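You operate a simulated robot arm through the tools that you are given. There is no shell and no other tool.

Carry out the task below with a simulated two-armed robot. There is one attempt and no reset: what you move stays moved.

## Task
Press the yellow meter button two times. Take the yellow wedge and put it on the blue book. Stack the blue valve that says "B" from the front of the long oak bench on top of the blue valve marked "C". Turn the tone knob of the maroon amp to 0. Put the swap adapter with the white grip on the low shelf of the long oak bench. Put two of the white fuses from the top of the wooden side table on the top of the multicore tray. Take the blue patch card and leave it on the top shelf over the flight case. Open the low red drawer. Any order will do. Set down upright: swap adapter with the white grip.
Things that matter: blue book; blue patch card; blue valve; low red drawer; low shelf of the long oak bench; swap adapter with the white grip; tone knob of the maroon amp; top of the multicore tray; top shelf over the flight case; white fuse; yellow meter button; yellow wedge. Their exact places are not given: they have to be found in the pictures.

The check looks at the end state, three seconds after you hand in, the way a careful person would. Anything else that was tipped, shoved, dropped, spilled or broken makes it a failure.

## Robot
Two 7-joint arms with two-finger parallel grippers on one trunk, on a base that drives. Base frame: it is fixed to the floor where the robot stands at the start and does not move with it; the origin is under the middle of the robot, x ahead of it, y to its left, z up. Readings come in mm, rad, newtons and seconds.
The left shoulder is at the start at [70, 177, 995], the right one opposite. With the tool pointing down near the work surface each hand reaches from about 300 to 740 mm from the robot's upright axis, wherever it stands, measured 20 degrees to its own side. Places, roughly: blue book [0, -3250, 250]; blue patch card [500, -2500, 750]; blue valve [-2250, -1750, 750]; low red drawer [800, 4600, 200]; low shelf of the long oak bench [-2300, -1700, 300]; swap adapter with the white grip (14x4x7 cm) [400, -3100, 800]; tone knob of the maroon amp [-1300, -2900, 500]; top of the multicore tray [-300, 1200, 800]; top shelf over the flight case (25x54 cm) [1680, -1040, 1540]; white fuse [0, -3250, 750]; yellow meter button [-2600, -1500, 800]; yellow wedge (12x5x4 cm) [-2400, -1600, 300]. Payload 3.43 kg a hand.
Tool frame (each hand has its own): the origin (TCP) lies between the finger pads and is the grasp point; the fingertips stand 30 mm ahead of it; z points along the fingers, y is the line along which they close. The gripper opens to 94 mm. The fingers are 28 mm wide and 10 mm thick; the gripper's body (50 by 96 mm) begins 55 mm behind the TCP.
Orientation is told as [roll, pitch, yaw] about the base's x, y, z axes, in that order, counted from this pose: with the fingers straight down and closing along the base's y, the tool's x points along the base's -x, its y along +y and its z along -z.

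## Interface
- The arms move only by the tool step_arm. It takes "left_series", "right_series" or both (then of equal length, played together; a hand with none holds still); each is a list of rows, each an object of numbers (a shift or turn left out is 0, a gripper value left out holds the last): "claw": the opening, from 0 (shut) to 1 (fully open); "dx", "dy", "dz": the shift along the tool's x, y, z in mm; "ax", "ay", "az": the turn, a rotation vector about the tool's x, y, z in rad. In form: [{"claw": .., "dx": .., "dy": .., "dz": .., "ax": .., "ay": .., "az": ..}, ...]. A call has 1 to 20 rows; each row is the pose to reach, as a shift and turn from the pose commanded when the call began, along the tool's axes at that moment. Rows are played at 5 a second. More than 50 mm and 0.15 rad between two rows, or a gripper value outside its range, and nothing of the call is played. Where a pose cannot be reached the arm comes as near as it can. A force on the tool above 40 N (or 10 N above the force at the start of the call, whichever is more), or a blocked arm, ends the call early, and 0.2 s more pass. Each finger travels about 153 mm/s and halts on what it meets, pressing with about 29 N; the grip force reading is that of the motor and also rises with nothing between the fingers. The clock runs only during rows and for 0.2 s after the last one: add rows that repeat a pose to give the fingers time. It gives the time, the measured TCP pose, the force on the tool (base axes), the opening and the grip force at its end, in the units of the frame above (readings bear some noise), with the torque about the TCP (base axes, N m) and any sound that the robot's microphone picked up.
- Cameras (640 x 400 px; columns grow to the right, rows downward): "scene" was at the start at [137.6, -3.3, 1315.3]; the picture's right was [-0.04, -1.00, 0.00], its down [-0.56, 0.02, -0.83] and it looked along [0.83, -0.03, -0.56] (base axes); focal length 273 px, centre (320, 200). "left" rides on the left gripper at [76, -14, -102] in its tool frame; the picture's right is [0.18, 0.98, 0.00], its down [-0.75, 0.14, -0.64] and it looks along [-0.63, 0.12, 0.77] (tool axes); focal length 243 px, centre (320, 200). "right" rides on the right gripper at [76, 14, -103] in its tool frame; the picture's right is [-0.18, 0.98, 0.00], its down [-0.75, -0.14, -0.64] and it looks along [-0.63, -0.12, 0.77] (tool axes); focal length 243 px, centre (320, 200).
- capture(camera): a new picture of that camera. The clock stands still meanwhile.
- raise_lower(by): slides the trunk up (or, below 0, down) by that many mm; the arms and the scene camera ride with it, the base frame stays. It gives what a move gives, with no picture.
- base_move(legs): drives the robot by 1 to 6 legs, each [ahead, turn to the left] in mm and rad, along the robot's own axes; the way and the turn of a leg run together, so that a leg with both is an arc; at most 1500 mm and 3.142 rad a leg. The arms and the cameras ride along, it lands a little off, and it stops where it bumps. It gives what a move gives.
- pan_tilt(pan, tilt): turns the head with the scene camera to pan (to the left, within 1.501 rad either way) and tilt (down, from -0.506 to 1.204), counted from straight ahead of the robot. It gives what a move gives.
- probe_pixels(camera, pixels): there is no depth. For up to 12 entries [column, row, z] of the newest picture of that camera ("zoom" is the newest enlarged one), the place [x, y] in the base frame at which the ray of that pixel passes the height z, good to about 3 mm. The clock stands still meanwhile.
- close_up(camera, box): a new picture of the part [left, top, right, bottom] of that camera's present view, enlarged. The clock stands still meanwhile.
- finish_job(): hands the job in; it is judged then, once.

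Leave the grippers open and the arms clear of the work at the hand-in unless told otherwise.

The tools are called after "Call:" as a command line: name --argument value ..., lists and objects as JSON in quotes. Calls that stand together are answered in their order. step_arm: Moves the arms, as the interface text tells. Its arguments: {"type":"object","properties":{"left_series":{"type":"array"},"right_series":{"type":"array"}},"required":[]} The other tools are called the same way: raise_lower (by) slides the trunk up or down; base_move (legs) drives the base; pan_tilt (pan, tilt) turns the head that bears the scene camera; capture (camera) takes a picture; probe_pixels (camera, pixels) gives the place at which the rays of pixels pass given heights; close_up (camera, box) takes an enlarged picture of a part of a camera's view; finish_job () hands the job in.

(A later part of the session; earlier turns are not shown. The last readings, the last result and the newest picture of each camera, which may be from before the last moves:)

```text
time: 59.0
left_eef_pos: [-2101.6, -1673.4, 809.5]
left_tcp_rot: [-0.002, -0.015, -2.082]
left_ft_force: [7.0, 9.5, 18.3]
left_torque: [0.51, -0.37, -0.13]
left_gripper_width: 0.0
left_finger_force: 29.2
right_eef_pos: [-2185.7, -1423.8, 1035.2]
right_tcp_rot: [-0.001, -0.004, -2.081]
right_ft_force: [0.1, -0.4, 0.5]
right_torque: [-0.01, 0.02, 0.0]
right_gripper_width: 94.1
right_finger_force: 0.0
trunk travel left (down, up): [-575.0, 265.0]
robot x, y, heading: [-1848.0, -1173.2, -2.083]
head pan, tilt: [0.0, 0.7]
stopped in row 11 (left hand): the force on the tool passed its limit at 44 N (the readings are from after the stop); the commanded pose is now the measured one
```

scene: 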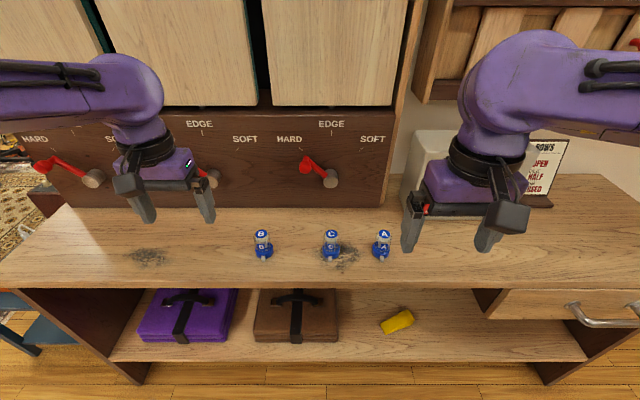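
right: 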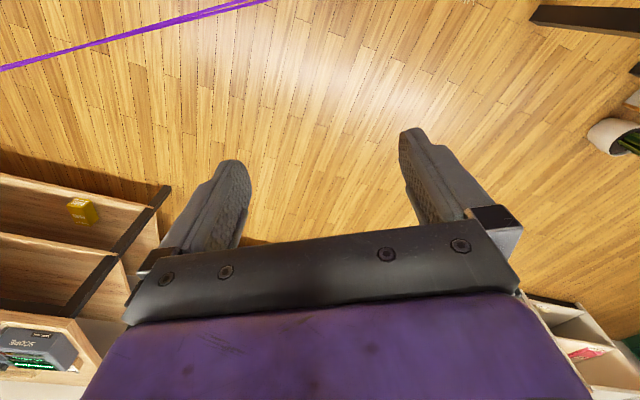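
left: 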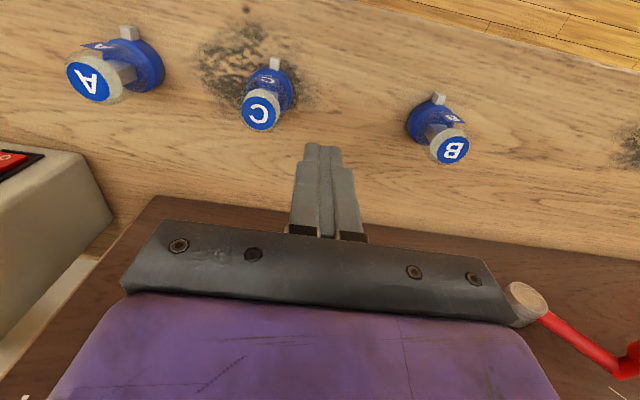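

Bench top is at z ≈ 780. Now re-measure B from the latest zoom.

Call:
probe_pixels --camera "zoom" --pixels '[[93, 352, 780], [80, 275, 848], [365, 352, 780], [368, 275, 848]]'

Call:
step_arm --left_series '[{"claw": 0, "dz": -40}, {"dz": -80}, {"dz": -120}, {"dz": -120, "dy": 50, "claw": 1}, {"dz": -120, "dy": 100, "claw": 1}, {"dz": -120, "dy": 110, "claw": 1}, {"dz": -120, "dy": 110, "claw": 1}]'

Call:
capture --camera "left"

Call:
close_up --camera "left" --box '[240, 40, 400, 140]'

```text
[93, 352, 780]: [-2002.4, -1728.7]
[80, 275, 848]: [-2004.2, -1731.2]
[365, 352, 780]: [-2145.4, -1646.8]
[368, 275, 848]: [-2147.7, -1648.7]
```

```text
time: 60.6
left_eef_pos: [-2007.5, -1730.1, 927.5]
left_tcp_rot: [-0.004, -0.009, -2.082]
left_ft_force: [0.2, -0.4, 0.0]
left_torque: [0.02, -0.02, 0.02]
left_gripper_width: 94.1
left_finger_force: 0.0
right_eef_pos: [-2187.7, -1428.0, 1033.4]
right_tcp_rot: [0.001, -0.001, -2.079]
right_ft_force: [-0.1, 0.3, 0.8]
right_torque: [0.0, 0.03, -0.01]
right_gripper_width: 93.9
right_finger_force: 0.1
trunk travel left (down, up): [-575.0, 265.0]
robot x, y, heading: [-1846.4, -1172.6, -2.088]
head pan, tilt: [0.0, 0.7]
```

```text
taken
```

left: 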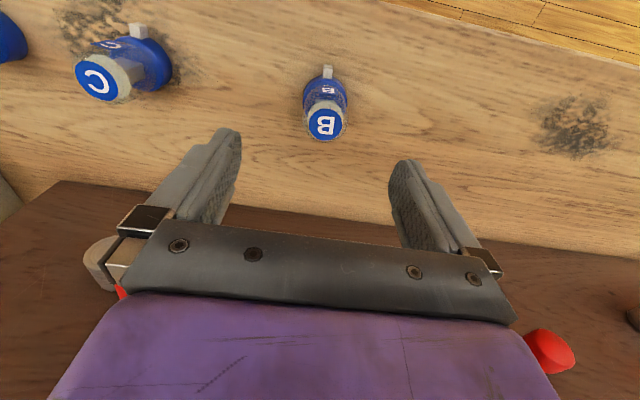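

```text
4.00 times, centred on (320, 90) of left
```

zoom: 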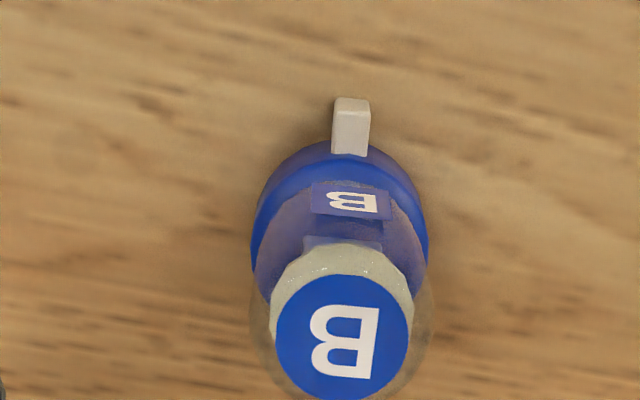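

B is at (-2004,-1730). I'll descend to z 813 (tips 3 mm off the bench) and grip the base properly.

Call:
step_arm --left_series '[{"claw": 1, "dx": 2, "dy": 3, "dz": 40}, {"dx": 2, "dy": 3, "dz": 80}, {"dx": 2, "dy": 3, "dz": 105}, {"dx": 2, "dy": 3, "dz": 114}, {"dx": 2, "dy": 3, "dz": 114}, {"claw": 0, "dx": 2, "dy": 3, "dz": 114}, {"claw": 0, "dx": 2, "dy": 3, "dz": 114}, {"claw": 0, "dx": 2, "dy": 3, "dz": 114}, {"claw": 0, "dx": 2, "dy": 3, "dz": 114}, {"claw": 0, "dx": 2, "dy": 3, "dz": 114}]'

Call:
capture --camera "left"

```text
time: 62.8
left_eef_pos: [-2004.2, -1729.3, 813.6]
left_tcp_rot: [-0.005, -0.011, -2.083]
left_ft_force: [0.5, 0.4, -0.5]
left_torque: [0.02, -0.01, -0.01]
left_gripper_width: 40.5
left_finger_force: 29.3
right_eef_pos: [-2186.7, -1427.7, 1031.6]
right_tcp_rot: [-0.001, 0.0, -2.079]
right_ft_force: [0.5, 0.2, -0.6]
right_torque: [-0.01, 0.01, -0.02]
right_gripper_width: 94.0
right_finger_force: 0.0
trunk travel left (down, up): [-575.0, 265.0]
robot x, y, heading: [-1847.5, -1171.3, -2.084]
head pan, tilt: [0.0, 0.7]
```

```text
taken
```

left: 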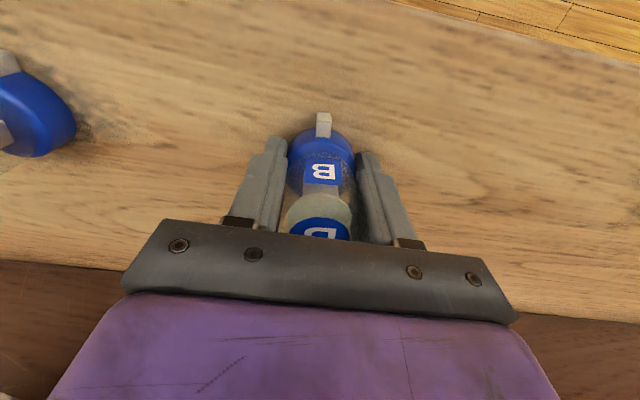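

Gripped at 40.5 mm, lower now. Lifting slowly to verify.

Call:
step_arm --left_series '[{"claw": 0, "dz": -10}, {"dz": -25}, {"dz": -40}, {"dz": -60}, {"dz": -85}, {"dz": -110}, {"dz": -110}]'

Call:
capture --camera "left"

Call:
close_up --camera "scene" --box '[240, 165, 400, 265]'

```text
time: 64.4
left_eef_pos: [-2003.8, -1729.8, 921.8]
left_tcp_rot: [-0.003, -0.008, -2.08]
left_ft_force: [1.2, -0.3, -0.6]
left_torque: [0.0, 0.01, -0.01]
left_gripper_width: 40.4
left_finger_force: 29.0
right_eef_pos: [-2187.8, -1427.2, 1031.6]
right_tcp_rot: [0.0, -0.001, -2.081]
right_ft_force: [0.1, 0.3, 0.0]
right_torque: [0.01, 0.02, 0.02]
right_gripper_width: 94.2
right_finger_force: 0.0
trunk travel left (down, up): [-575.0, 265.0]
robot x, y, heading: [-1847.1, -1175.6, -2.082]
head pan, tilt: [0.0, 0.7]
```

```text
taken
```

left: 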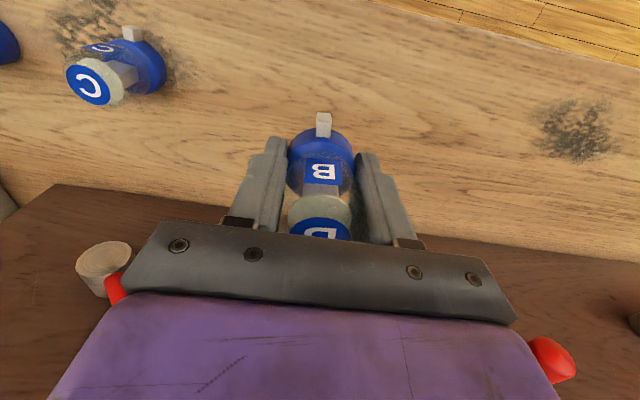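

```text
4.00 times, centred on (320, 215) of scene
```

zoom: 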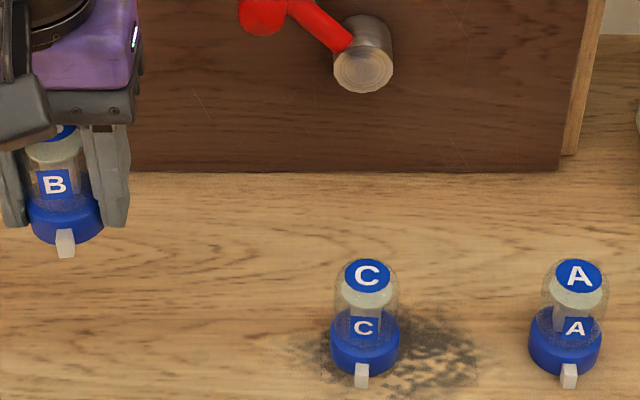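

B is held upright. Moving it over C (dy -165, dx +2), then checking with the cameras before lowering.

Call:
step_arm --left_series '[{"claw": 0, "dy": -40}, {"dy": -80}, {"dy": -120, "dx": 1}, {"dy": -150, "dx": 2}, {"dy": -165, "dx": 2}, {"dy": -165, "dx": 2}, {"dy": -165, "dx": 2}]'

Call:
capture --camera "left"

Call:
close_up --camera "scene" --box '[260, 165, 420, 265]'

```text
time: 66.0
left_eef_pos: [-2141.5, -1656.6, 928.2]
left_tcp_rot: [-0.031, -0.008, -2.056]
left_ft_force: [0.4, 0.1, -0.6]
left_torque: [0.0, 0.0, 0.02]
left_gripper_width: 40.4
left_finger_force: 29.6
right_eef_pos: [-2187.4, -1428.5, 1031.6]
right_tcp_rot: [-0.001, -0.001, -2.081]
right_ft_force: [0.9, 0.3, 0.1]
right_torque: [-0.01, -0.01, -0.03]
right_gripper_width: 94.1
right_finger_force: 0.0
trunk travel left (down, up): [-575.0, 265.0]
robot x, y, heading: [-1848.1, -1175.7, -2.079]
head pan, tilt: [0.0, 0.7]
```

```text
taken
```

left: 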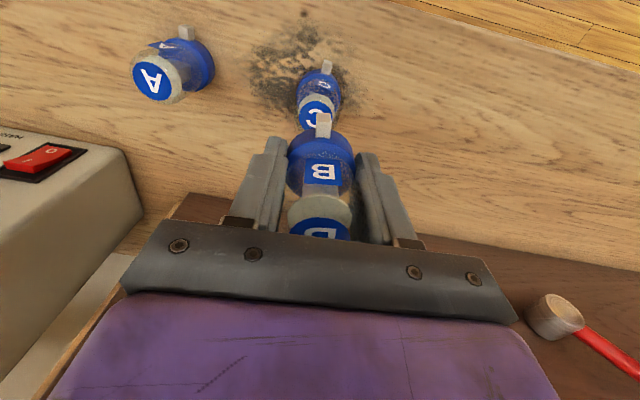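

```text
4.00 times, centred on (340, 215) of scene
```

zoom: 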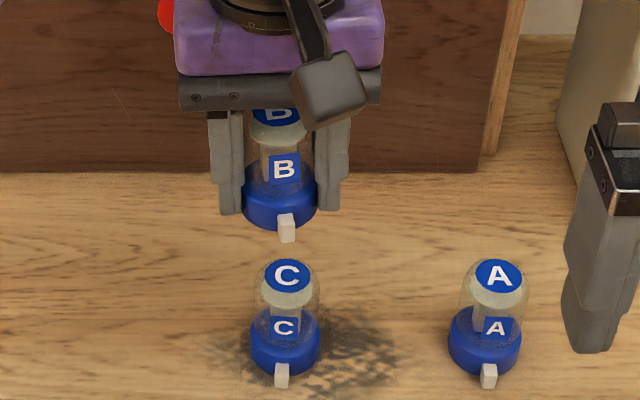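

The left arm reached its limit across the body (pose drifted). I'll bring the hand back left, then turn the base 0.25 rad right so C lies on the left hand's side.

Call:
step_arm --left_series '[{"claw": 0, "dy": 40}, {"dy": 80}, {"dy": 120}, {"dy": 150}, {"dy": 150}, {"dy": 150}]'

Call:
base_move --legs '[[0, -0.25]]'

Call:
capture --camera "scene"

Call:
capture --camera "left"

```text
time: 67.4
left_eef_pos: [-2014.9, -1719.4, 923.4]
left_tcp_rot: [-0.004, -0.011, -2.084]
left_ft_force: [0.3, -0.1, -0.3]
left_torque: [-0.03, -0.02, 0.0]
left_gripper_width: 40.2
left_finger_force: 28.5
right_eef_pos: [-2187.3, -1427.4, 1033.5]
right_tcp_rot: [0.001, -0.002, -2.081]
right_ft_force: [-1.0, -0.6, -0.8]
right_torque: [-0.01, -0.02, -0.01]
right_gripper_width: 93.9
right_finger_force: 0.1
trunk travel left (down, up): [-575.0, 265.0]
robot x, y, heading: [-1849.7, -1175.8, -2.084]
head pan, tilt: [0.0, 0.7]
```

```text
time: 68.7
left_eef_pos: [-2146.2, -1661.8, 922.6]
left_tcp_rot: [-0.004, -0.01, -2.333]
left_ft_force: [0.7, 0.8, -1.3]
left_torque: [0.0, -0.02, 0.01]
left_gripper_width: 40.5
left_finger_force: 28.7
right_eef_pos: [-2239.7, -1334.8, 1032.0]
right_tcp_rot: [-0.001, -0.001, -2.331]
right_ft_force: [0.1, 0.2, 0.0]
right_torque: [-0.04, 0.02, -0.05]
right_gripper_width: 94.0
right_finger_force: 0.0
trunk travel left (down, up): [-575.0, 265.0]
robot x, y, heading: [-1848.6, -1172.8, -2.33]
head pan, tilt: [0.0, 0.7]
```

```text
taken
```

scene: 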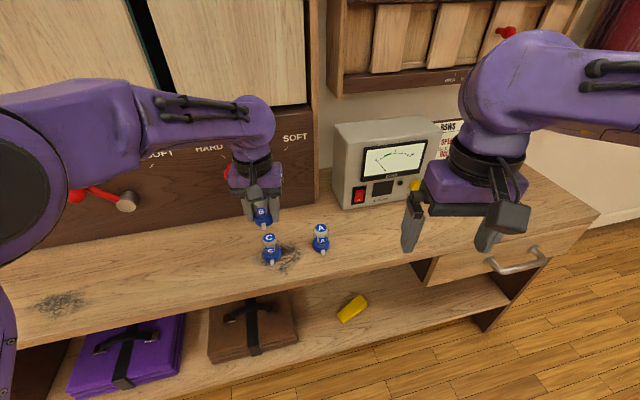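

```text
taken
```

left: 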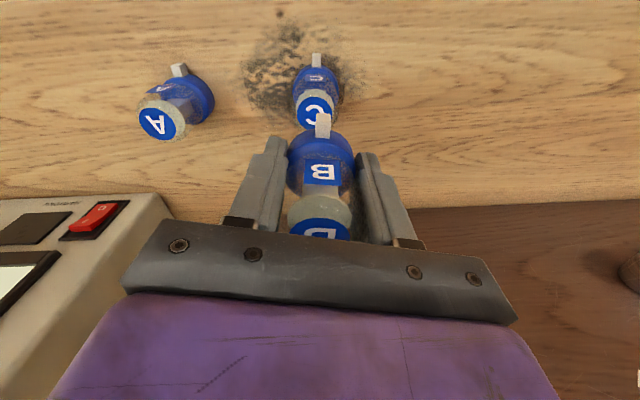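

Now C lies on the left side of the hand. I'll zoom and measure C and held B.

Call:
close_up --camera "scene" --box '[220, 190, 340, 270]'

Call:
close_up --camera "left" --box '[240, 40, 400, 140]'

```text
5.00 times, centred on (280, 230) of scene
```

zoom: 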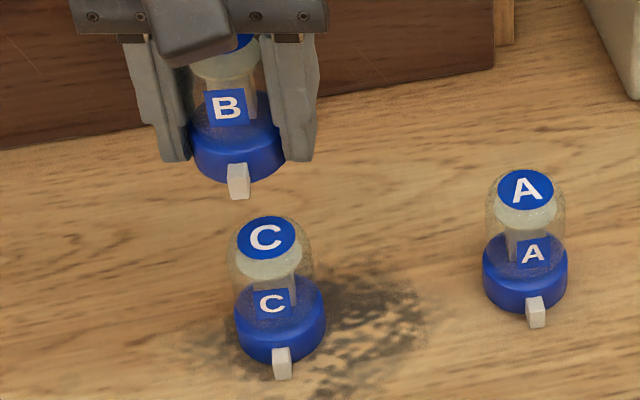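

```text
4.00 times, centred on (320, 90) of left
```

zoom: 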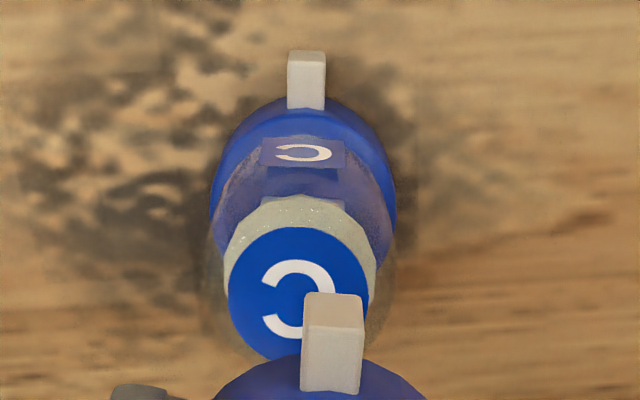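

Call:
probe_pixels --camera "zoom" --pixels '[[299, 293, 846], [299, 293, 849], [303, 170, 802]]'

Call:
close_up --camera "scene" --box '[220, 190, 340, 270]'

Call:
probe_pixels --camera "zoom" --pixels '[[267, 239, 846], [267, 239, 849], [280, 335, 780], [239, 155, 889]]'

```text
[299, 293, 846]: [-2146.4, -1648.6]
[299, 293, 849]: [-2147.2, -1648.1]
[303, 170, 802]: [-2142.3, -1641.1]
```

```text
5.00 times, centred on (280, 230) of scene
```

zoom: 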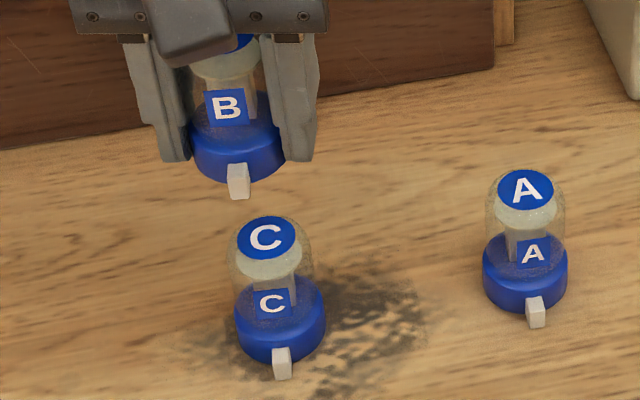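

```text
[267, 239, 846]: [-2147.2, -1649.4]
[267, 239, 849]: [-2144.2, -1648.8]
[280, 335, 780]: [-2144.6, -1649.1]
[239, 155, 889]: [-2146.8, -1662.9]
```

C at (-2146,-1648.5); the hand needs dx +10, dy -9. Then I lower to just above contact.

Call:
step_arm --left_series '[{"claw": 0, "dx": 10, "dy": -9}, {"dx": 10, "dy": -9}, {"dx": 10, "dy": -9, "dz": 20}, {"dx": 10, "dy": -9, "dz": 32}, {"dx": 10, "dy": -9, "dz": 36}, {"dx": 10, "dy": -9, "dz": 36}]'

Call:
close_up --camera "scene" --box '[220, 190, 340, 270]'

Call:
close_up --camera "left" --box '[240, 60, 400, 160]'

```text
time: 70.1
left_eef_pos: [-2146.8, -1648.2, 885.8]
left_tcp_rot: [-0.003, -0.008, -2.335]
left_ft_force: [0.4, -0.5, -1.4]
left_torque: [-0.02, -0.01, 0.01]
left_gripper_width: 40.1
left_finger_force: 29.2
right_eef_pos: [-2240.0, -1333.8, 1033.4]
right_tcp_rot: [0.001, 0.0, -2.332]
right_ft_force: [-0.5, 0.7, -0.5]
right_torque: [-0.02, 0.0, 0.0]
right_gripper_width: 94.2
right_finger_force: 0.0
trunk travel left (down, up): [-575.0, 265.0]
robot x, y, heading: [-1846.0, -1175.2, -2.332]
head pan, tilt: [0.0, 0.7]
```

```text
5.00 times, centred on (280, 230) of scene
```

zoom: 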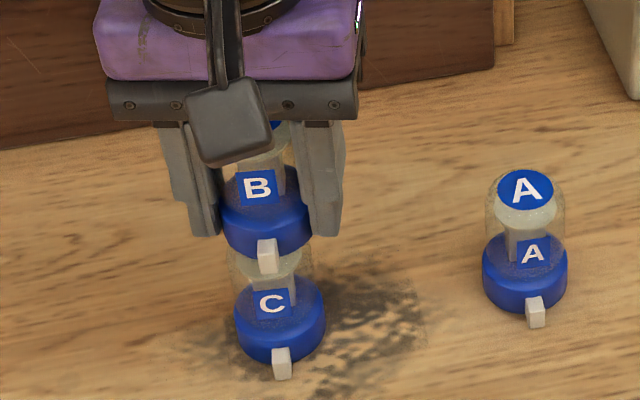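

```text
4.00 times, centred on (320, 110) of left
```

zoom: 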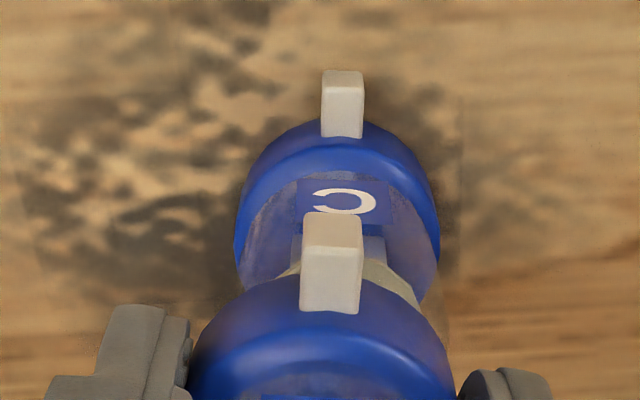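

Alignment looks right within 1–2 mm. Lowering in small steps to contact.

Call:
step_arm --left_series '[{"claw": 0, "dy": 1, "dz": 2}, {"dy": 1, "dz": 3}, {"dy": 1, "dz": 4}, {"dy": 1, "dz": 4}]'

```text
time: 71.1
left_eef_pos: [-2146.4, -1647.7, 882.2]
left_tcp_rot: [-0.003, -0.01, -2.334]
left_ft_force: [-0.3, 0.6, -1.1]
left_torque: [-0.01, 0.01, 0.0]
left_gripper_width: 40.2
left_finger_force: 28.6
right_eef_pos: [-2240.2, -1334.0, 1032.6]
right_tcp_rot: [-0.001, -0.003, -2.333]
right_ft_force: [-0.3, -0.6, -0.6]
right_torque: [0.03, -0.05, -0.02]
right_gripper_width: 93.9
right_finger_force: 0.1
trunk travel left (down, up): [-575.0, 265.0]
robot x, y, heading: [-1847.5, -1176.5, -2.336]
head pan, tilt: [0.0, 0.7]
```

No contact yet at TCP z 882. Continuing in 1 mm steps.

Call:
step_arm --left_series '[{"claw": 0, "dz": 1}, {"dz": 2}, {"dz": 2}]'

Call:
step_arm --left_series '[{"claw": 0, "dz": 1}, {"dz": 2}, {"dz": 2}]'

Call:
close_up --camera "left" --box '[240, 60, 400, 160]'

```text
time: 71.9
left_eef_pos: [-2146.2, -1648.2, 879.2]
left_tcp_rot: [-0.005, -0.01, -2.334]
left_ft_force: [-0.2, -0.2, -1.2]
left_torque: [0.01, 0.0, -0.01]
left_gripper_width: 40.1
left_finger_force: 28.6
right_eef_pos: [-2239.5, -1333.8, 1032.0]
right_tcp_rot: [0.0, -0.002, -2.332]
right_ft_force: [0.4, 0.0, -0.9]
right_torque: [-0.01, 0.04, 0.0]
right_gripper_width: 93.9
right_finger_force: 0.1
trunk travel left (down, up): [-575.0, 265.0]
robot x, y, heading: [-1844.1, -1176.8, -2.332]
head pan, tilt: [0.0, 0.7]
```

```text
time: 72.7
left_eef_pos: [-2147.3, -1648.7, 877.9]
left_tcp_rot: [-0.003, -0.013, -2.334]
left_ft_force: [-0.3, 0.1, 3.0]
left_torque: [-0.06, -0.05, -0.03]
left_gripper_width: 40.3
left_finger_force: 29.0
right_eef_pos: [-2241.1, -1334.0, 1032.3]
right_tcp_rot: [-0.001, -0.001, -2.332]
right_ft_force: [-1.0, -0.5, -0.5]
right_torque: [0.02, -0.05, -0.01]
right_gripper_width: 94.2
right_finger_force: 0.1
trunk travel left (down, up): [-575.0, 265.0]
robot x, y, heading: [-1845.4, -1175.1, -2.333]
head pan, tilt: [0.0, 0.7]
```

```text
4.00 times, centred on (320, 110) of left
```

zoom: 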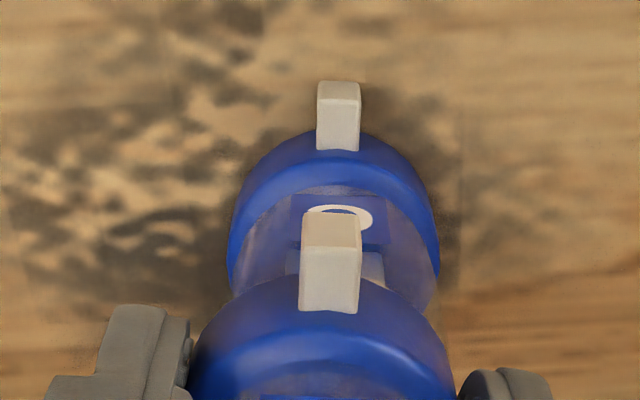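

Contact felt (+4 N). I'll open the fingers gently and check before rising.

Call:
step_arm --left_series '[{"claw": 0.42}, {"claw": 0.46}, {"claw": 0.55}, {"claw": 0.7}, {"claw": 0.85}, {"claw": 0.85}]'

Call:
close_up --camera "scene" --box '[220, 190, 340, 270]'

Call:
capture --camera "left"

```text
time: 74.1
left_eef_pos: [-2144.6, -1648.2, 876.8]
left_tcp_rot: [-0.004, -0.01, -2.334]
left_ft_force: [-0.1, 0.7, -1.2]
left_torque: [0.03, 0.01, 0.0]
left_gripper_width: 79.9
left_finger_force: 0.0
right_eef_pos: [-2239.9, -1333.6, 1032.4]
right_tcp_rot: [-0.001, -0.003, -2.331]
right_ft_force: [0.0, 0.5, -0.2]
right_torque: [-0.04, 0.02, 0.01]
right_gripper_width: 93.9
right_finger_force: 0.0
trunk travel left (down, up): [-575.0, 265.0]
robot x, y, heading: [-1848.3, -1170.8, -2.335]
head pan, tilt: [0.0, 0.7]
```

```text
5.00 times, centred on (280, 230) of scene
```

zoom: 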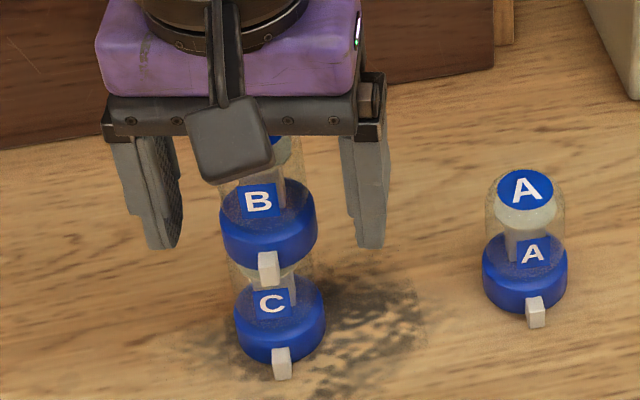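

```text
taken
```

left: 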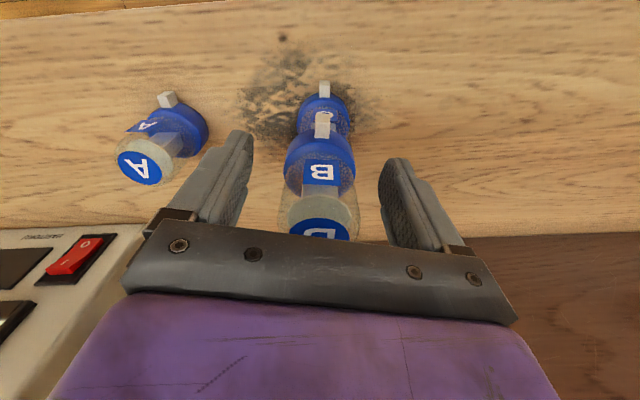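

The stack stands. Raising the left hand straight up clear of it.

Call:
step_arm --left_series '[{"claw": 0.85, "dz": -20}, {"dz": -50}, {"dz": -90}, {"dz": -130}, {"dz": -130}]'

Call:
capture --camera "scene"

Call:
close_up --camera "scene" --box '[320, 100, 560, 250]'

```text
time: 75.3
left_eef_pos: [-2145.8, -1647.9, 1009.9]
left_tcp_rot: [-0.003, -0.01, -2.335]
left_ft_force: [-0.5, 0.4, 1.5]
left_torque: [0.01, 0.0, 0.02]
left_gripper_width: 79.7
left_finger_force: 0.1
right_eef_pos: [-2240.8, -1334.3, 1032.3]
right_tcp_rot: [0.0, 0.001, -2.333]
right_ft_force: [-0.6, -1.1, -0.5]
right_torque: [0.02, 0.03, 0.03]
right_gripper_width: 94.2
right_finger_force: 0.0
trunk travel left (down, up): [-575.0, 265.0]
robot x, y, heading: [-1845.9, -1179.1, -2.335]
head pan, tilt: [0.0, 0.7]
```

```text
taken
```

scene: 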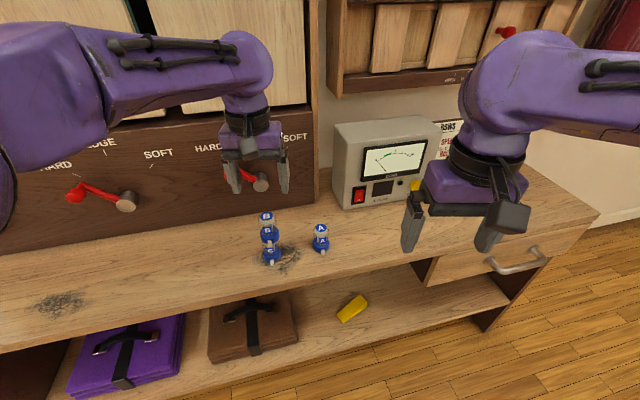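

```text
2.67 times, centred on (440, 175) of scene
```

zoom: 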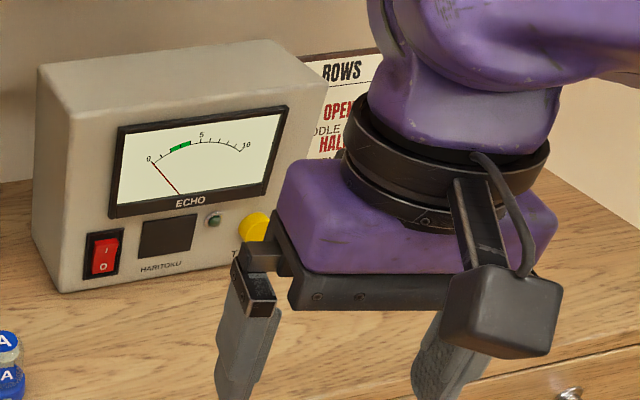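

The yellow button faces outward on the meter's front panel, at zoom (255,228), partly hidden by my right hand. I'll move the right hand to the right and take a measurement.

Call:
step_arm --right_series '[{"claw": 0, "dy": -40}, {"dy": -80}, {"dy": -120}, {"dy": -150}, {"dy": -150}]'

Call:
close_up --camera "scene" --box '[320, 100, 480, 200]'

Call:
capture --camera "right"

```text
time: 76.5
left_eef_pos: [-2145.5, -1648.6, 1008.6]
left_tcp_rot: [-0.004, -0.011, -2.334]
left_ft_force: [-0.1, -1.3, -0.8]
left_torque: [0.01, -0.02, 0.01]
left_gripper_width: 79.9
left_finger_force: 0.1
right_eef_pos: [-2347.8, -1231.1, 1031.5]
right_tcp_rot: [0.0, -0.001, -2.332]
right_ft_force: [0.0, -0.2, -0.4]
right_torque: [-0.05, 0.02, 0.04]
right_gripper_width: 0.1
right_finger_force: 28.7
trunk travel left (down, up): [-575.0, 265.0]
robot x, y, heading: [-1842.2, -1173.8, -2.337]
head pan, tilt: [0.0, 0.7]
```

```text
4.00 times, centred on (400, 150) of scene
```

zoom: 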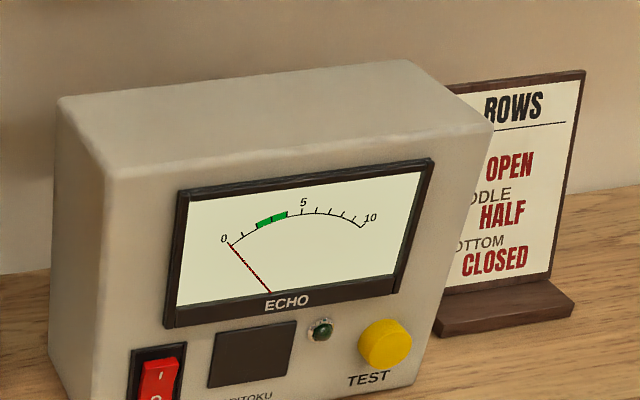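

```text
taken
```

right: 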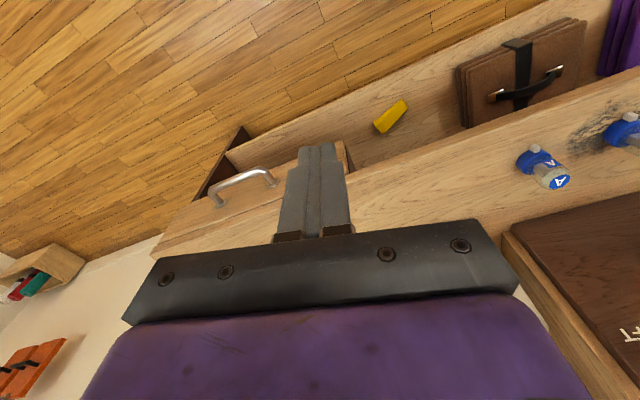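

The "TEST" button centre is at zoom (385,344). I'll probe points of the meter to get the panel plane.

Call:
probe_pixels --camera "zoom" --pixels '[[412, 384, 780], [105, 399, 780], [385, 344, 800], [385, 344, 815], [385, 344, 830], [105, 195, 950], [492, 128, 950], [105, 195, 920], [492, 128, 920]]'

Call:
capture --camera "scene"

Call:
probe_pixels --camera "scene" --pixels '[[343, 210, 780], [346, 211, 780], [423, 196, 780], [280, 345, 262], [505, 300, 262], [350, 308, 280]]'

```text
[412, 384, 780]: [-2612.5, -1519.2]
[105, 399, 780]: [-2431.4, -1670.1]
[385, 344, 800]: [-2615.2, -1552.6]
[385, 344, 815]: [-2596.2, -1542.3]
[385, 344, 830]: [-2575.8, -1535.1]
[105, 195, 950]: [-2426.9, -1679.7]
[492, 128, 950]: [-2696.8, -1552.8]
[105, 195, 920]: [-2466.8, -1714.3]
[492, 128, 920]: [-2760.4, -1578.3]
```

```text
taken
```

scene: 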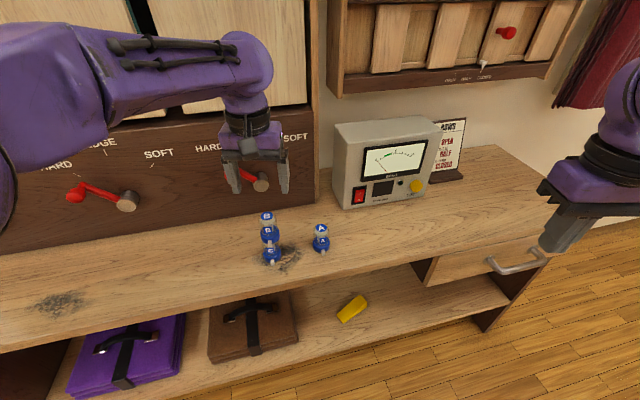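

```text
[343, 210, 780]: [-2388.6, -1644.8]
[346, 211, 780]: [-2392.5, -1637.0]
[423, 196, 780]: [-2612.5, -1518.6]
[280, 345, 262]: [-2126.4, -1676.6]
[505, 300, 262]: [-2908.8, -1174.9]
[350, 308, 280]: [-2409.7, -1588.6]
```

The meter panel is nearly parallel to the bench; the button is at about (-2568,-1532,836). I'll pull the left hand back and up, then reposition the base squarely in front for the right hand.

Call:
step_arm --left_series '[{"dz": -30, "dx": 0}, {"dz": -60, "dx": 30}, {"dz": -80, "dx": 70}, {"dz": -80, "dx": 110}, {"dz": -80, "dx": 150}, {"dz": -80, "dx": 150}]'

Call:
base_move --legs '[[0, -1.157], [264, 0], [0, 1.418]]'

Call:
capture --camera "scene"

```text
time: 77.9
left_eef_pos: [-2041.5, -1538.5, 1086.3]
left_tcp_rot: [-0.002, -0.011, -2.335]
left_ft_force: [-0.2, 0.0, 0.5]
left_torque: [0.0, -0.02, 0.02]
left_gripper_width: 79.6
left_finger_force: 0.0
right_eef_pos: [-2349.4, -1230.4, 1033.0]
right_tcp_rot: [0.001, 0.0, -2.33]
right_ft_force: [0.3, 0.0, 0.2]
right_torque: [0.0, 0.02, 0.0]
right_gripper_width: 0.1
right_finger_force: 29.4
trunk travel left (down, up): [-575.0, 265.0]
robot x, y, heading: [-1850.6, -1178.9, -2.334]
head pan, tilt: [0.0, 0.7]
```

```text
time: 86.1
left_eef_pos: [-2187.5, -1485.5, 1087.0]
left_tcp_rot: [-0.003, -0.012, -2.074]
left_ft_force: [0.6, -0.2, 1.1]
left_torque: [0.01, 0.02, -0.01]
left_gripper_width: 79.7
left_finger_force: 0.0
right_eef_pos: [-2564.5, -1266.6, 1033.2]
right_tcp_rot: [0.0, -0.003, -2.071]
right_ft_force: [-0.2, 0.4, 0.5]
right_torque: [0.03, -0.01, 0.01]
right_gripper_width: 0.0
right_finger_force: 28.6
trunk travel left (down, up): [-575.0, 265.0]
robot x, y, heading: [-2096.0, -1083.3, -2.075]
head pan, tilt: [0.0, 0.7]
```

```text
taken
```

scene: 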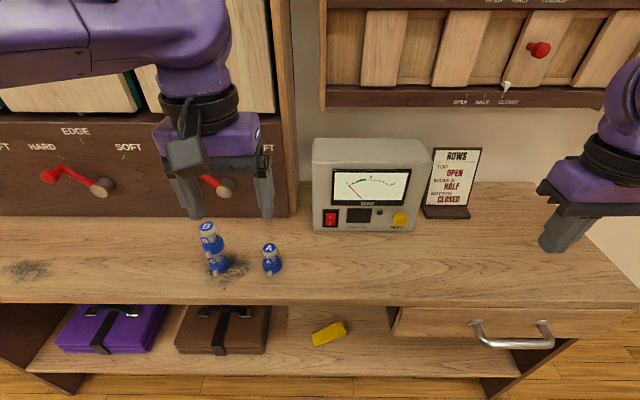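

Call:
close_up --camera "scene" --box '[300, 140, 460, 240]'

Call:
probe_pixels --camera "scene" --pixels '[[399, 219, 815], [399, 219, 830], [399, 219, 845], [314, 231, 780], [415, 232, 780], [313, 166, 960], [424, 166, 960], [328, 335, 280]]'

```text
4.00 times, centred on (380, 190) of scene
```

zoom: 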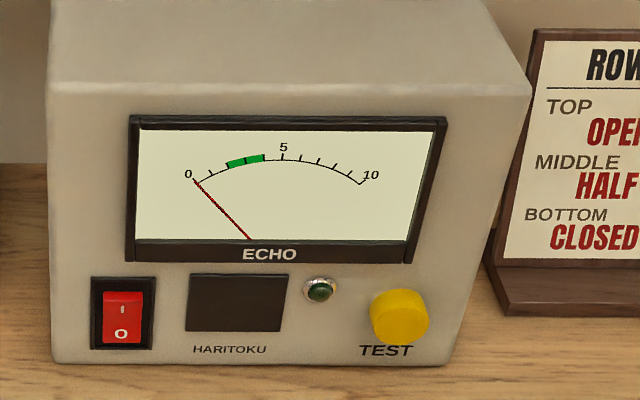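

```text
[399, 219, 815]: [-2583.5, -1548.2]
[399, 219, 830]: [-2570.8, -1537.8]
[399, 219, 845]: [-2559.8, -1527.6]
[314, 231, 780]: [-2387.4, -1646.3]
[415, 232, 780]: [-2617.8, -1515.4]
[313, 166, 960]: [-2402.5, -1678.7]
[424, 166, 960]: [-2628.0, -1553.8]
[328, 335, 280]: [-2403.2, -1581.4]
```

Triangulated button at ≈(-2564,-1531,839). I'll tilt the right hand 55° forward while moving it to about 45 mm in front of the button.

Call:
step_arm --right_series '[{"claw": 0, "dx": -22, "dy": 18, "dz": 27, "ay": -0.137}, {"dx": -44, "dy": 36, "dz": 54, "ay": -0.274}, {"dx": -66, "dy": 54, "dz": 81, "ay": -0.411}, {"dx": -88, "dy": 73, "dz": 108, "ay": -0.548}, {"dx": -110, "dy": 91, "dz": 135, "ay": -0.685}, {"dx": -132, "dy": 109, "dz": 161, "ay": -0.822}, {"dx": -153, "dy": 127, "dz": 188, "ay": -0.96}, {"dx": -153, "dy": 127, "dz": 188, "ay": -0.96}, {"dx": -153, "dy": 127, "dz": 188, "ay": -0.96}]'

Call:
capture --camera "right"

Call:
capture --camera "scene"

```text
time: 88.1
left_eef_pos: [-2189.1, -1484.8, 1086.7]
left_tcp_rot: [-0.001, -0.011, -2.075]
left_ft_force: [0.2, 0.9, -0.2]
left_torque: [0.03, -0.01, -0.02]
left_gripper_width: 80.1
left_finger_force: 0.1
right_eef_pos: [-2529.1, -1462.5, 842.5]
right_tcp_rot: [0.001, -0.962, -2.073]
right_ft_force: [0.1, -0.1, 0.2]
right_torque: [-0.01, 0.0, 0.02]
right_gripper_width: 0.1
right_finger_force: 28.8
trunk travel left (down, up): [-575.0, 265.0]
robot x, y, heading: [-2096.1, -1083.0, -2.075]
head pan, tilt: [0.0, 0.7]
```

```text
taken
```

right: 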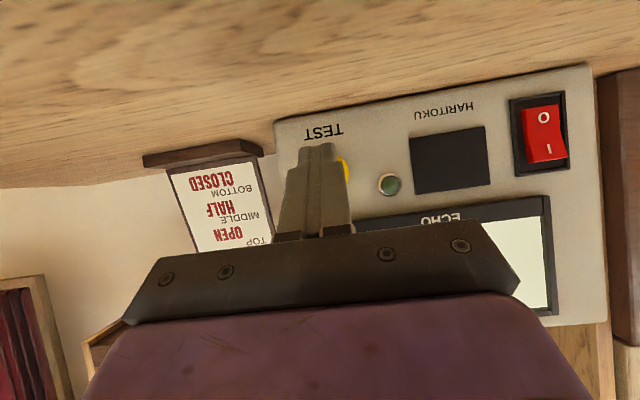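

```text
taken
```

scene: 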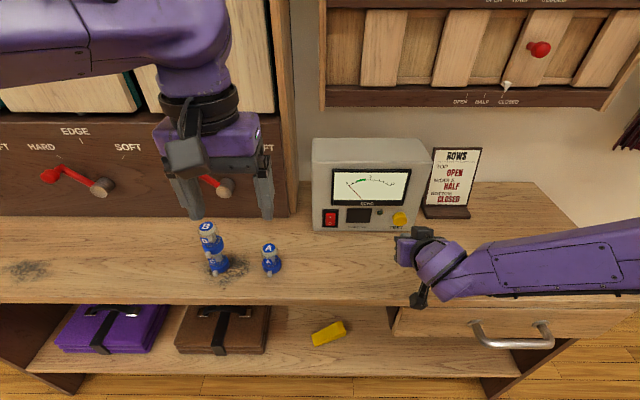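

The hand is about 45 mm from the button. Advancing 36 mm along the panel normal, then small steps.

Call:
step_arm --right_series '[{"claw": 0, "dx": -11, "dy": 2, "dz": 14}, {"dx": -22.7, "dy": 2, "dz": 28.1}, {"dx": -22.7, "dy": 2, "dz": 28.1}]'

Call:
close_up --camera "scene" --box '[340, 170, 460, 245]'

Call:
close_up --camera "right" --box '[220, 80, 460, 230]'

```text
time: 88.9
left_eef_pos: [-2187.7, -1485.8, 1087.3]
left_tcp_rot: [-0.004, -0.011, -2.073]
left_ft_force: [-0.2, 0.3, -0.5]
left_torque: [0.01, 0.01, -0.02]
left_gripper_width: 79.9
left_finger_force: 0.1
right_eef_pos: [-2542.5, -1495.1, 847.0]
right_tcp_rot: [0.001, -0.962, -2.072]
right_ft_force: [0.6, -0.1, 0.4]
right_torque: [0.02, 0.01, -0.04]
right_gripper_width: 0.1
right_finger_force: 28.2
trunk travel left (down, up): [-575.0, 265.0]
robot x, y, heading: [-2097.9, -1082.7, -2.072]
head pan, tilt: [0.0, 0.7]
```

```text
5.33 times, centred on (400, 208) of scene
```

zoom: 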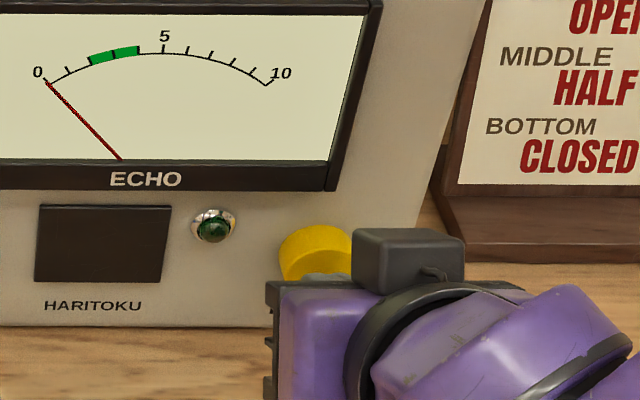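

```text
2.67 times, centred on (340, 155) of right
```

zoom: 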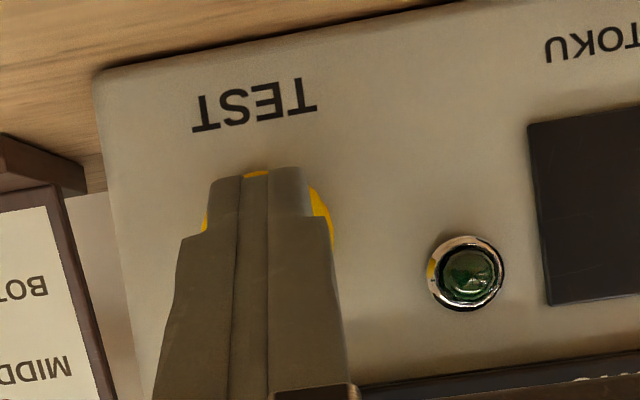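

Fingertips are right in front of the button. Pushing in 2 mm steps.

Call:
step_arm --right_series '[{"claw": 0, "dx": -1.15, "dz": 1.64}, {"dx": -2.3, "dz": 3.28}, {"dx": -3.44, "dz": 4.9}, {"dx": -4.6, "dz": 6.55}, {"dx": -4.6, "dz": 6.55}]'

Call:
close_up --camera "right" --box '[220, 80, 460, 230]'

```text
time: 90.1
left_eef_pos: [-2187.3, -1485.7, 1087.1]
left_tcp_rot: [-0.003, -0.01, -2.072]
left_ft_force: [-0.4, -0.6, 0.1]
left_torque: [0.02, 0.01, 0.01]
left_gripper_width: 79.9
left_finger_force: 0.0
right_eef_pos: [-2546.9, -1501.3, 847.8]
right_tcp_rot: [0.002, -0.96, -2.074]
right_ft_force: [2.6, 3.2, -0.9]
right_torque: [0.04, -0.04, -0.01]
right_gripper_width: 0.2
right_finger_force: 29.7
trunk travel left (down, up): [-575.0, 265.0]
robot x, y, heading: [-2093.2, -1081.3, -2.075]
head pan, tilt: [0.0, 0.7]
heard: click
```

```text
2.67 times, centred on (340, 155) of right
```

zoom: 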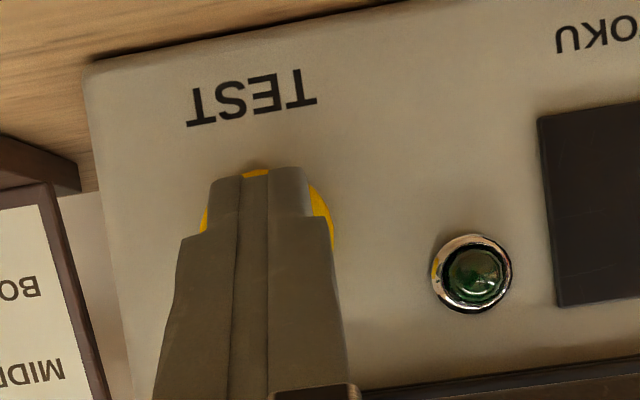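

A click: first press registered. Retracting 15 mm, checking the meter.

Call:
step_arm --right_series '[{"claw": 0, "dx": 4, "dz": -5.7}, {"dx": 8.6, "dz": -12.3}, {"dx": 8.6, "dz": -12.3}, {"dx": 8.6, "dz": -12.3}]'

Call:
close_up --camera "scene" --box '[300, 140, 460, 240]'

```text
time: 91.1
left_eef_pos: [-2187.9, -1484.7, 1085.6]
left_tcp_rot: [-0.003, -0.012, -2.073]
left_ft_force: [-0.4, 0.6, -0.7]
left_torque: [0.03, 0.02, -0.02]
left_gripper_width: 80.0
left_finger_force: 0.2
right_eef_pos: [-2540.6, -1488.8, 846.9]
right_tcp_rot: [0.003, -0.963, -2.073]
right_ft_force: [0.3, -0.6, 0.3]
right_torque: [0.0, -0.01, 0.03]
right_gripper_width: 0.0
right_finger_force: 28.9
trunk travel left (down, up): [-575.0, 265.0]
robot x, y, heading: [-2096.0, -1085.2, -2.071]
head pan, tilt: [0.0, 0.7]
```

```text
4.00 times, centred on (380, 190) of scene
```

zoom: 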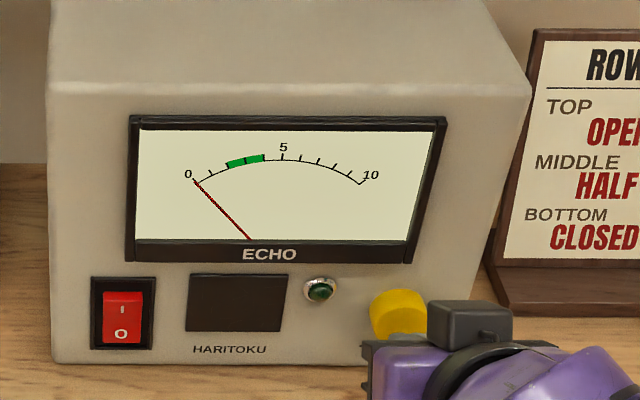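

The button sprang back. Pressing the second time.

Call:
step_arm --right_series '[{"claw": 0, "dx": -4, "dz": 5.7}, {"dx": -6.3, "dz": 9.0}, {"dx": -7.5, "dz": 10.7}, {"dx": -8.6, "dz": 12.3}, {"dx": -8.6, "dz": 12.3}]'

```text
time: 92.3
left_eef_pos: [-2187.2, -1485.3, 1086.0]
left_tcp_rot: [-0.004, -0.012, -2.073]
left_ft_force: [-0.9, -0.3, 0.2]
left_torque: [0.03, -0.03, 0.0]
left_gripper_width: 80.1
left_finger_force: 0.1
right_eef_pos: [-2546.6, -1501.8, 847.7]
right_tcp_rot: [0.002, -0.961, -2.073]
right_ft_force: [1.4, 3.3, 0.4]
right_torque: [0.05, -0.03, -0.03]
right_gripper_width: 0.2
right_finger_force: 29.4
trunk travel left (down, up): [-575.0, 265.0]
robot x, y, heading: [-2095.8, -1084.9, -2.077]
head pan, tilt: [0.0, 0.7]
heard: click
```

Second click heard. Retracting 45 mm straight back first.

Call:
step_arm --right_series '[{"claw": 0, "dx": 5, "dz": -7.4}, {"dx": 15, "dz": -22}, {"dx": 25.8, "dz": -36.9}, {"dx": 25.8, "dz": -36.9}]'

Call:
step_arm --right_series '[{"ay": 0.12, "dx": -8, "dy": -10, "dz": -29}, {"ay": 0.24, "dx": -16, "dy": -20, "dz": -58}, {"ay": 0.36, "dx": -24, "dy": -30, "dz": -87}, {"ay": 0.48, "dx": -32, "dy": -40, "dz": -116}, {"ay": 0.6, "dx": -40, "dy": -50, "dz": -145}, {"ay": 0.72, "dx": -49, "dy": -60, "dz": -174}, {"ay": 0.84, "dx": -57, "dy": -70, "dz": -203}, {"ay": 0.96, "dx": -66, "dy": -80, "dz": -233}, {"ay": 0.96, "dx": -66, "dy": -80, "dz": -233}]'

Call:
close_up --camera "scene" --box '[160, 290, 400, 400]'

```text
time: 93.3
left_eef_pos: [-2187.5, -1485.1, 1085.6]
left_tcp_rot: [-0.003, -0.011, -2.073]
left_ft_force: [0.2, 0.1, 0.2]
left_torque: [-0.01, 0.0, 0.0]
left_gripper_width: 79.9
left_finger_force: 0.1
right_eef_pos: [-2525.1, -1463.0, 847.9]
right_tcp_rot: [0.002, -0.962, -2.075]
right_ft_force: [0.7, 0.6, 0.9]
right_torque: [0.0, 0.04, 0.0]
right_gripper_width: 0.0
right_finger_force: 28.7
trunk travel left (down, up): [-575.0, 265.0]
robot x, y, heading: [-2096.1, -1084.3, -2.075]
head pan, tilt: [0.0, 0.7]
```

```text
time: 95.3
left_eef_pos: [-2187.4, -1485.3, 1086.4]
left_tcp_rot: [-0.003, -0.012, -2.074]
left_ft_force: [0.0, 0.3, -0.5]
left_torque: [0.06, -0.01, 0.01]
left_gripper_width: 79.8
left_finger_force: 0.0
right_eef_pos: [-2521.2, -1290.0, 1035.4]
right_tcp_rot: [0.001, -0.001, -2.073]
right_ft_force: [0.3, -0.1, 0.6]
right_torque: [0.01, -0.01, -0.01]
right_gripper_width: 0.0
right_finger_force: 29.0
trunk travel left (down, up): [-575.0, 265.0]
robot x, y, heading: [-2091.2, -1086.0, -2.07]
head pan, tilt: [0.0, 0.7]
```

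```text
2.67 times, centred on (280, 345) of scene
```

zoom: 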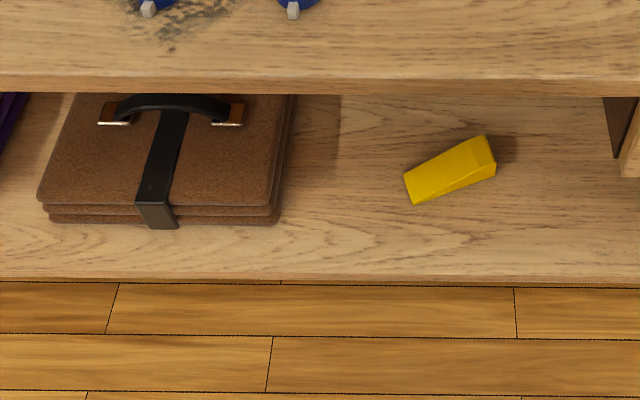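

Call:
probe_pixels --camera "zoom" --pixels '[[330, 79, 780], [330, 277, 260], [330, 277, 290], [330, 277, 320], [406, 180, 280], [415, 203, 280], [495, 172, 280], [484, 137, 310], [406, 180, 300], [495, 172, 300]]'

Call:
raise_lower --by -420

Call:
pan_tilt --pan 0 --tilt 0.75

Call:
capture --camera "scene"

```text
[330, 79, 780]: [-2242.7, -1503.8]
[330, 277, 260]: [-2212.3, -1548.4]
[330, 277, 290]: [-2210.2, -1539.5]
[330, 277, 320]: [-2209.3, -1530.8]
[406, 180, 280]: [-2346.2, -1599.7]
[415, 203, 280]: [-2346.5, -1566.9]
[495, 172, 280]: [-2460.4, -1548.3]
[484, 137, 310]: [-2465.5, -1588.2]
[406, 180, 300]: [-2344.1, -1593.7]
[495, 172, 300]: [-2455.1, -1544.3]
```

```text
refused: -420 is not a number from -400 to 400
```

```text
time: 96.0
left_eef_pos: [-2187.9, -1484.7, 1087.6]
left_tcp_rot: [-0.004, -0.012, -2.072]
left_ft_force: [0.4, -0.2, -0.5]
left_torque: [-0.02, -0.03, 0.0]
left_gripper_width: 79.9
left_finger_force: 0.1
right_eef_pos: [-2520.9, -1290.2, 1035.6]
right_tcp_rot: [0.0, -0.002, -2.072]
right_ft_force: [0.4, -0.6, -0.5]
right_torque: [0.03, 0.05, -0.01]
right_gripper_width: 0.0
right_finger_force: 28.8
trunk travel left (down, up): [-575.0, 265.0]
robot x, y, heading: [-2096.8, -1082.7, -2.073]
head pan, tilt: [0.0, 0.75]
```

```text
taken
```

scene: 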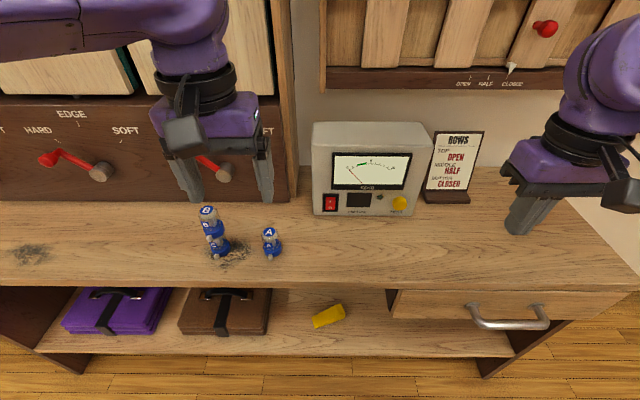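

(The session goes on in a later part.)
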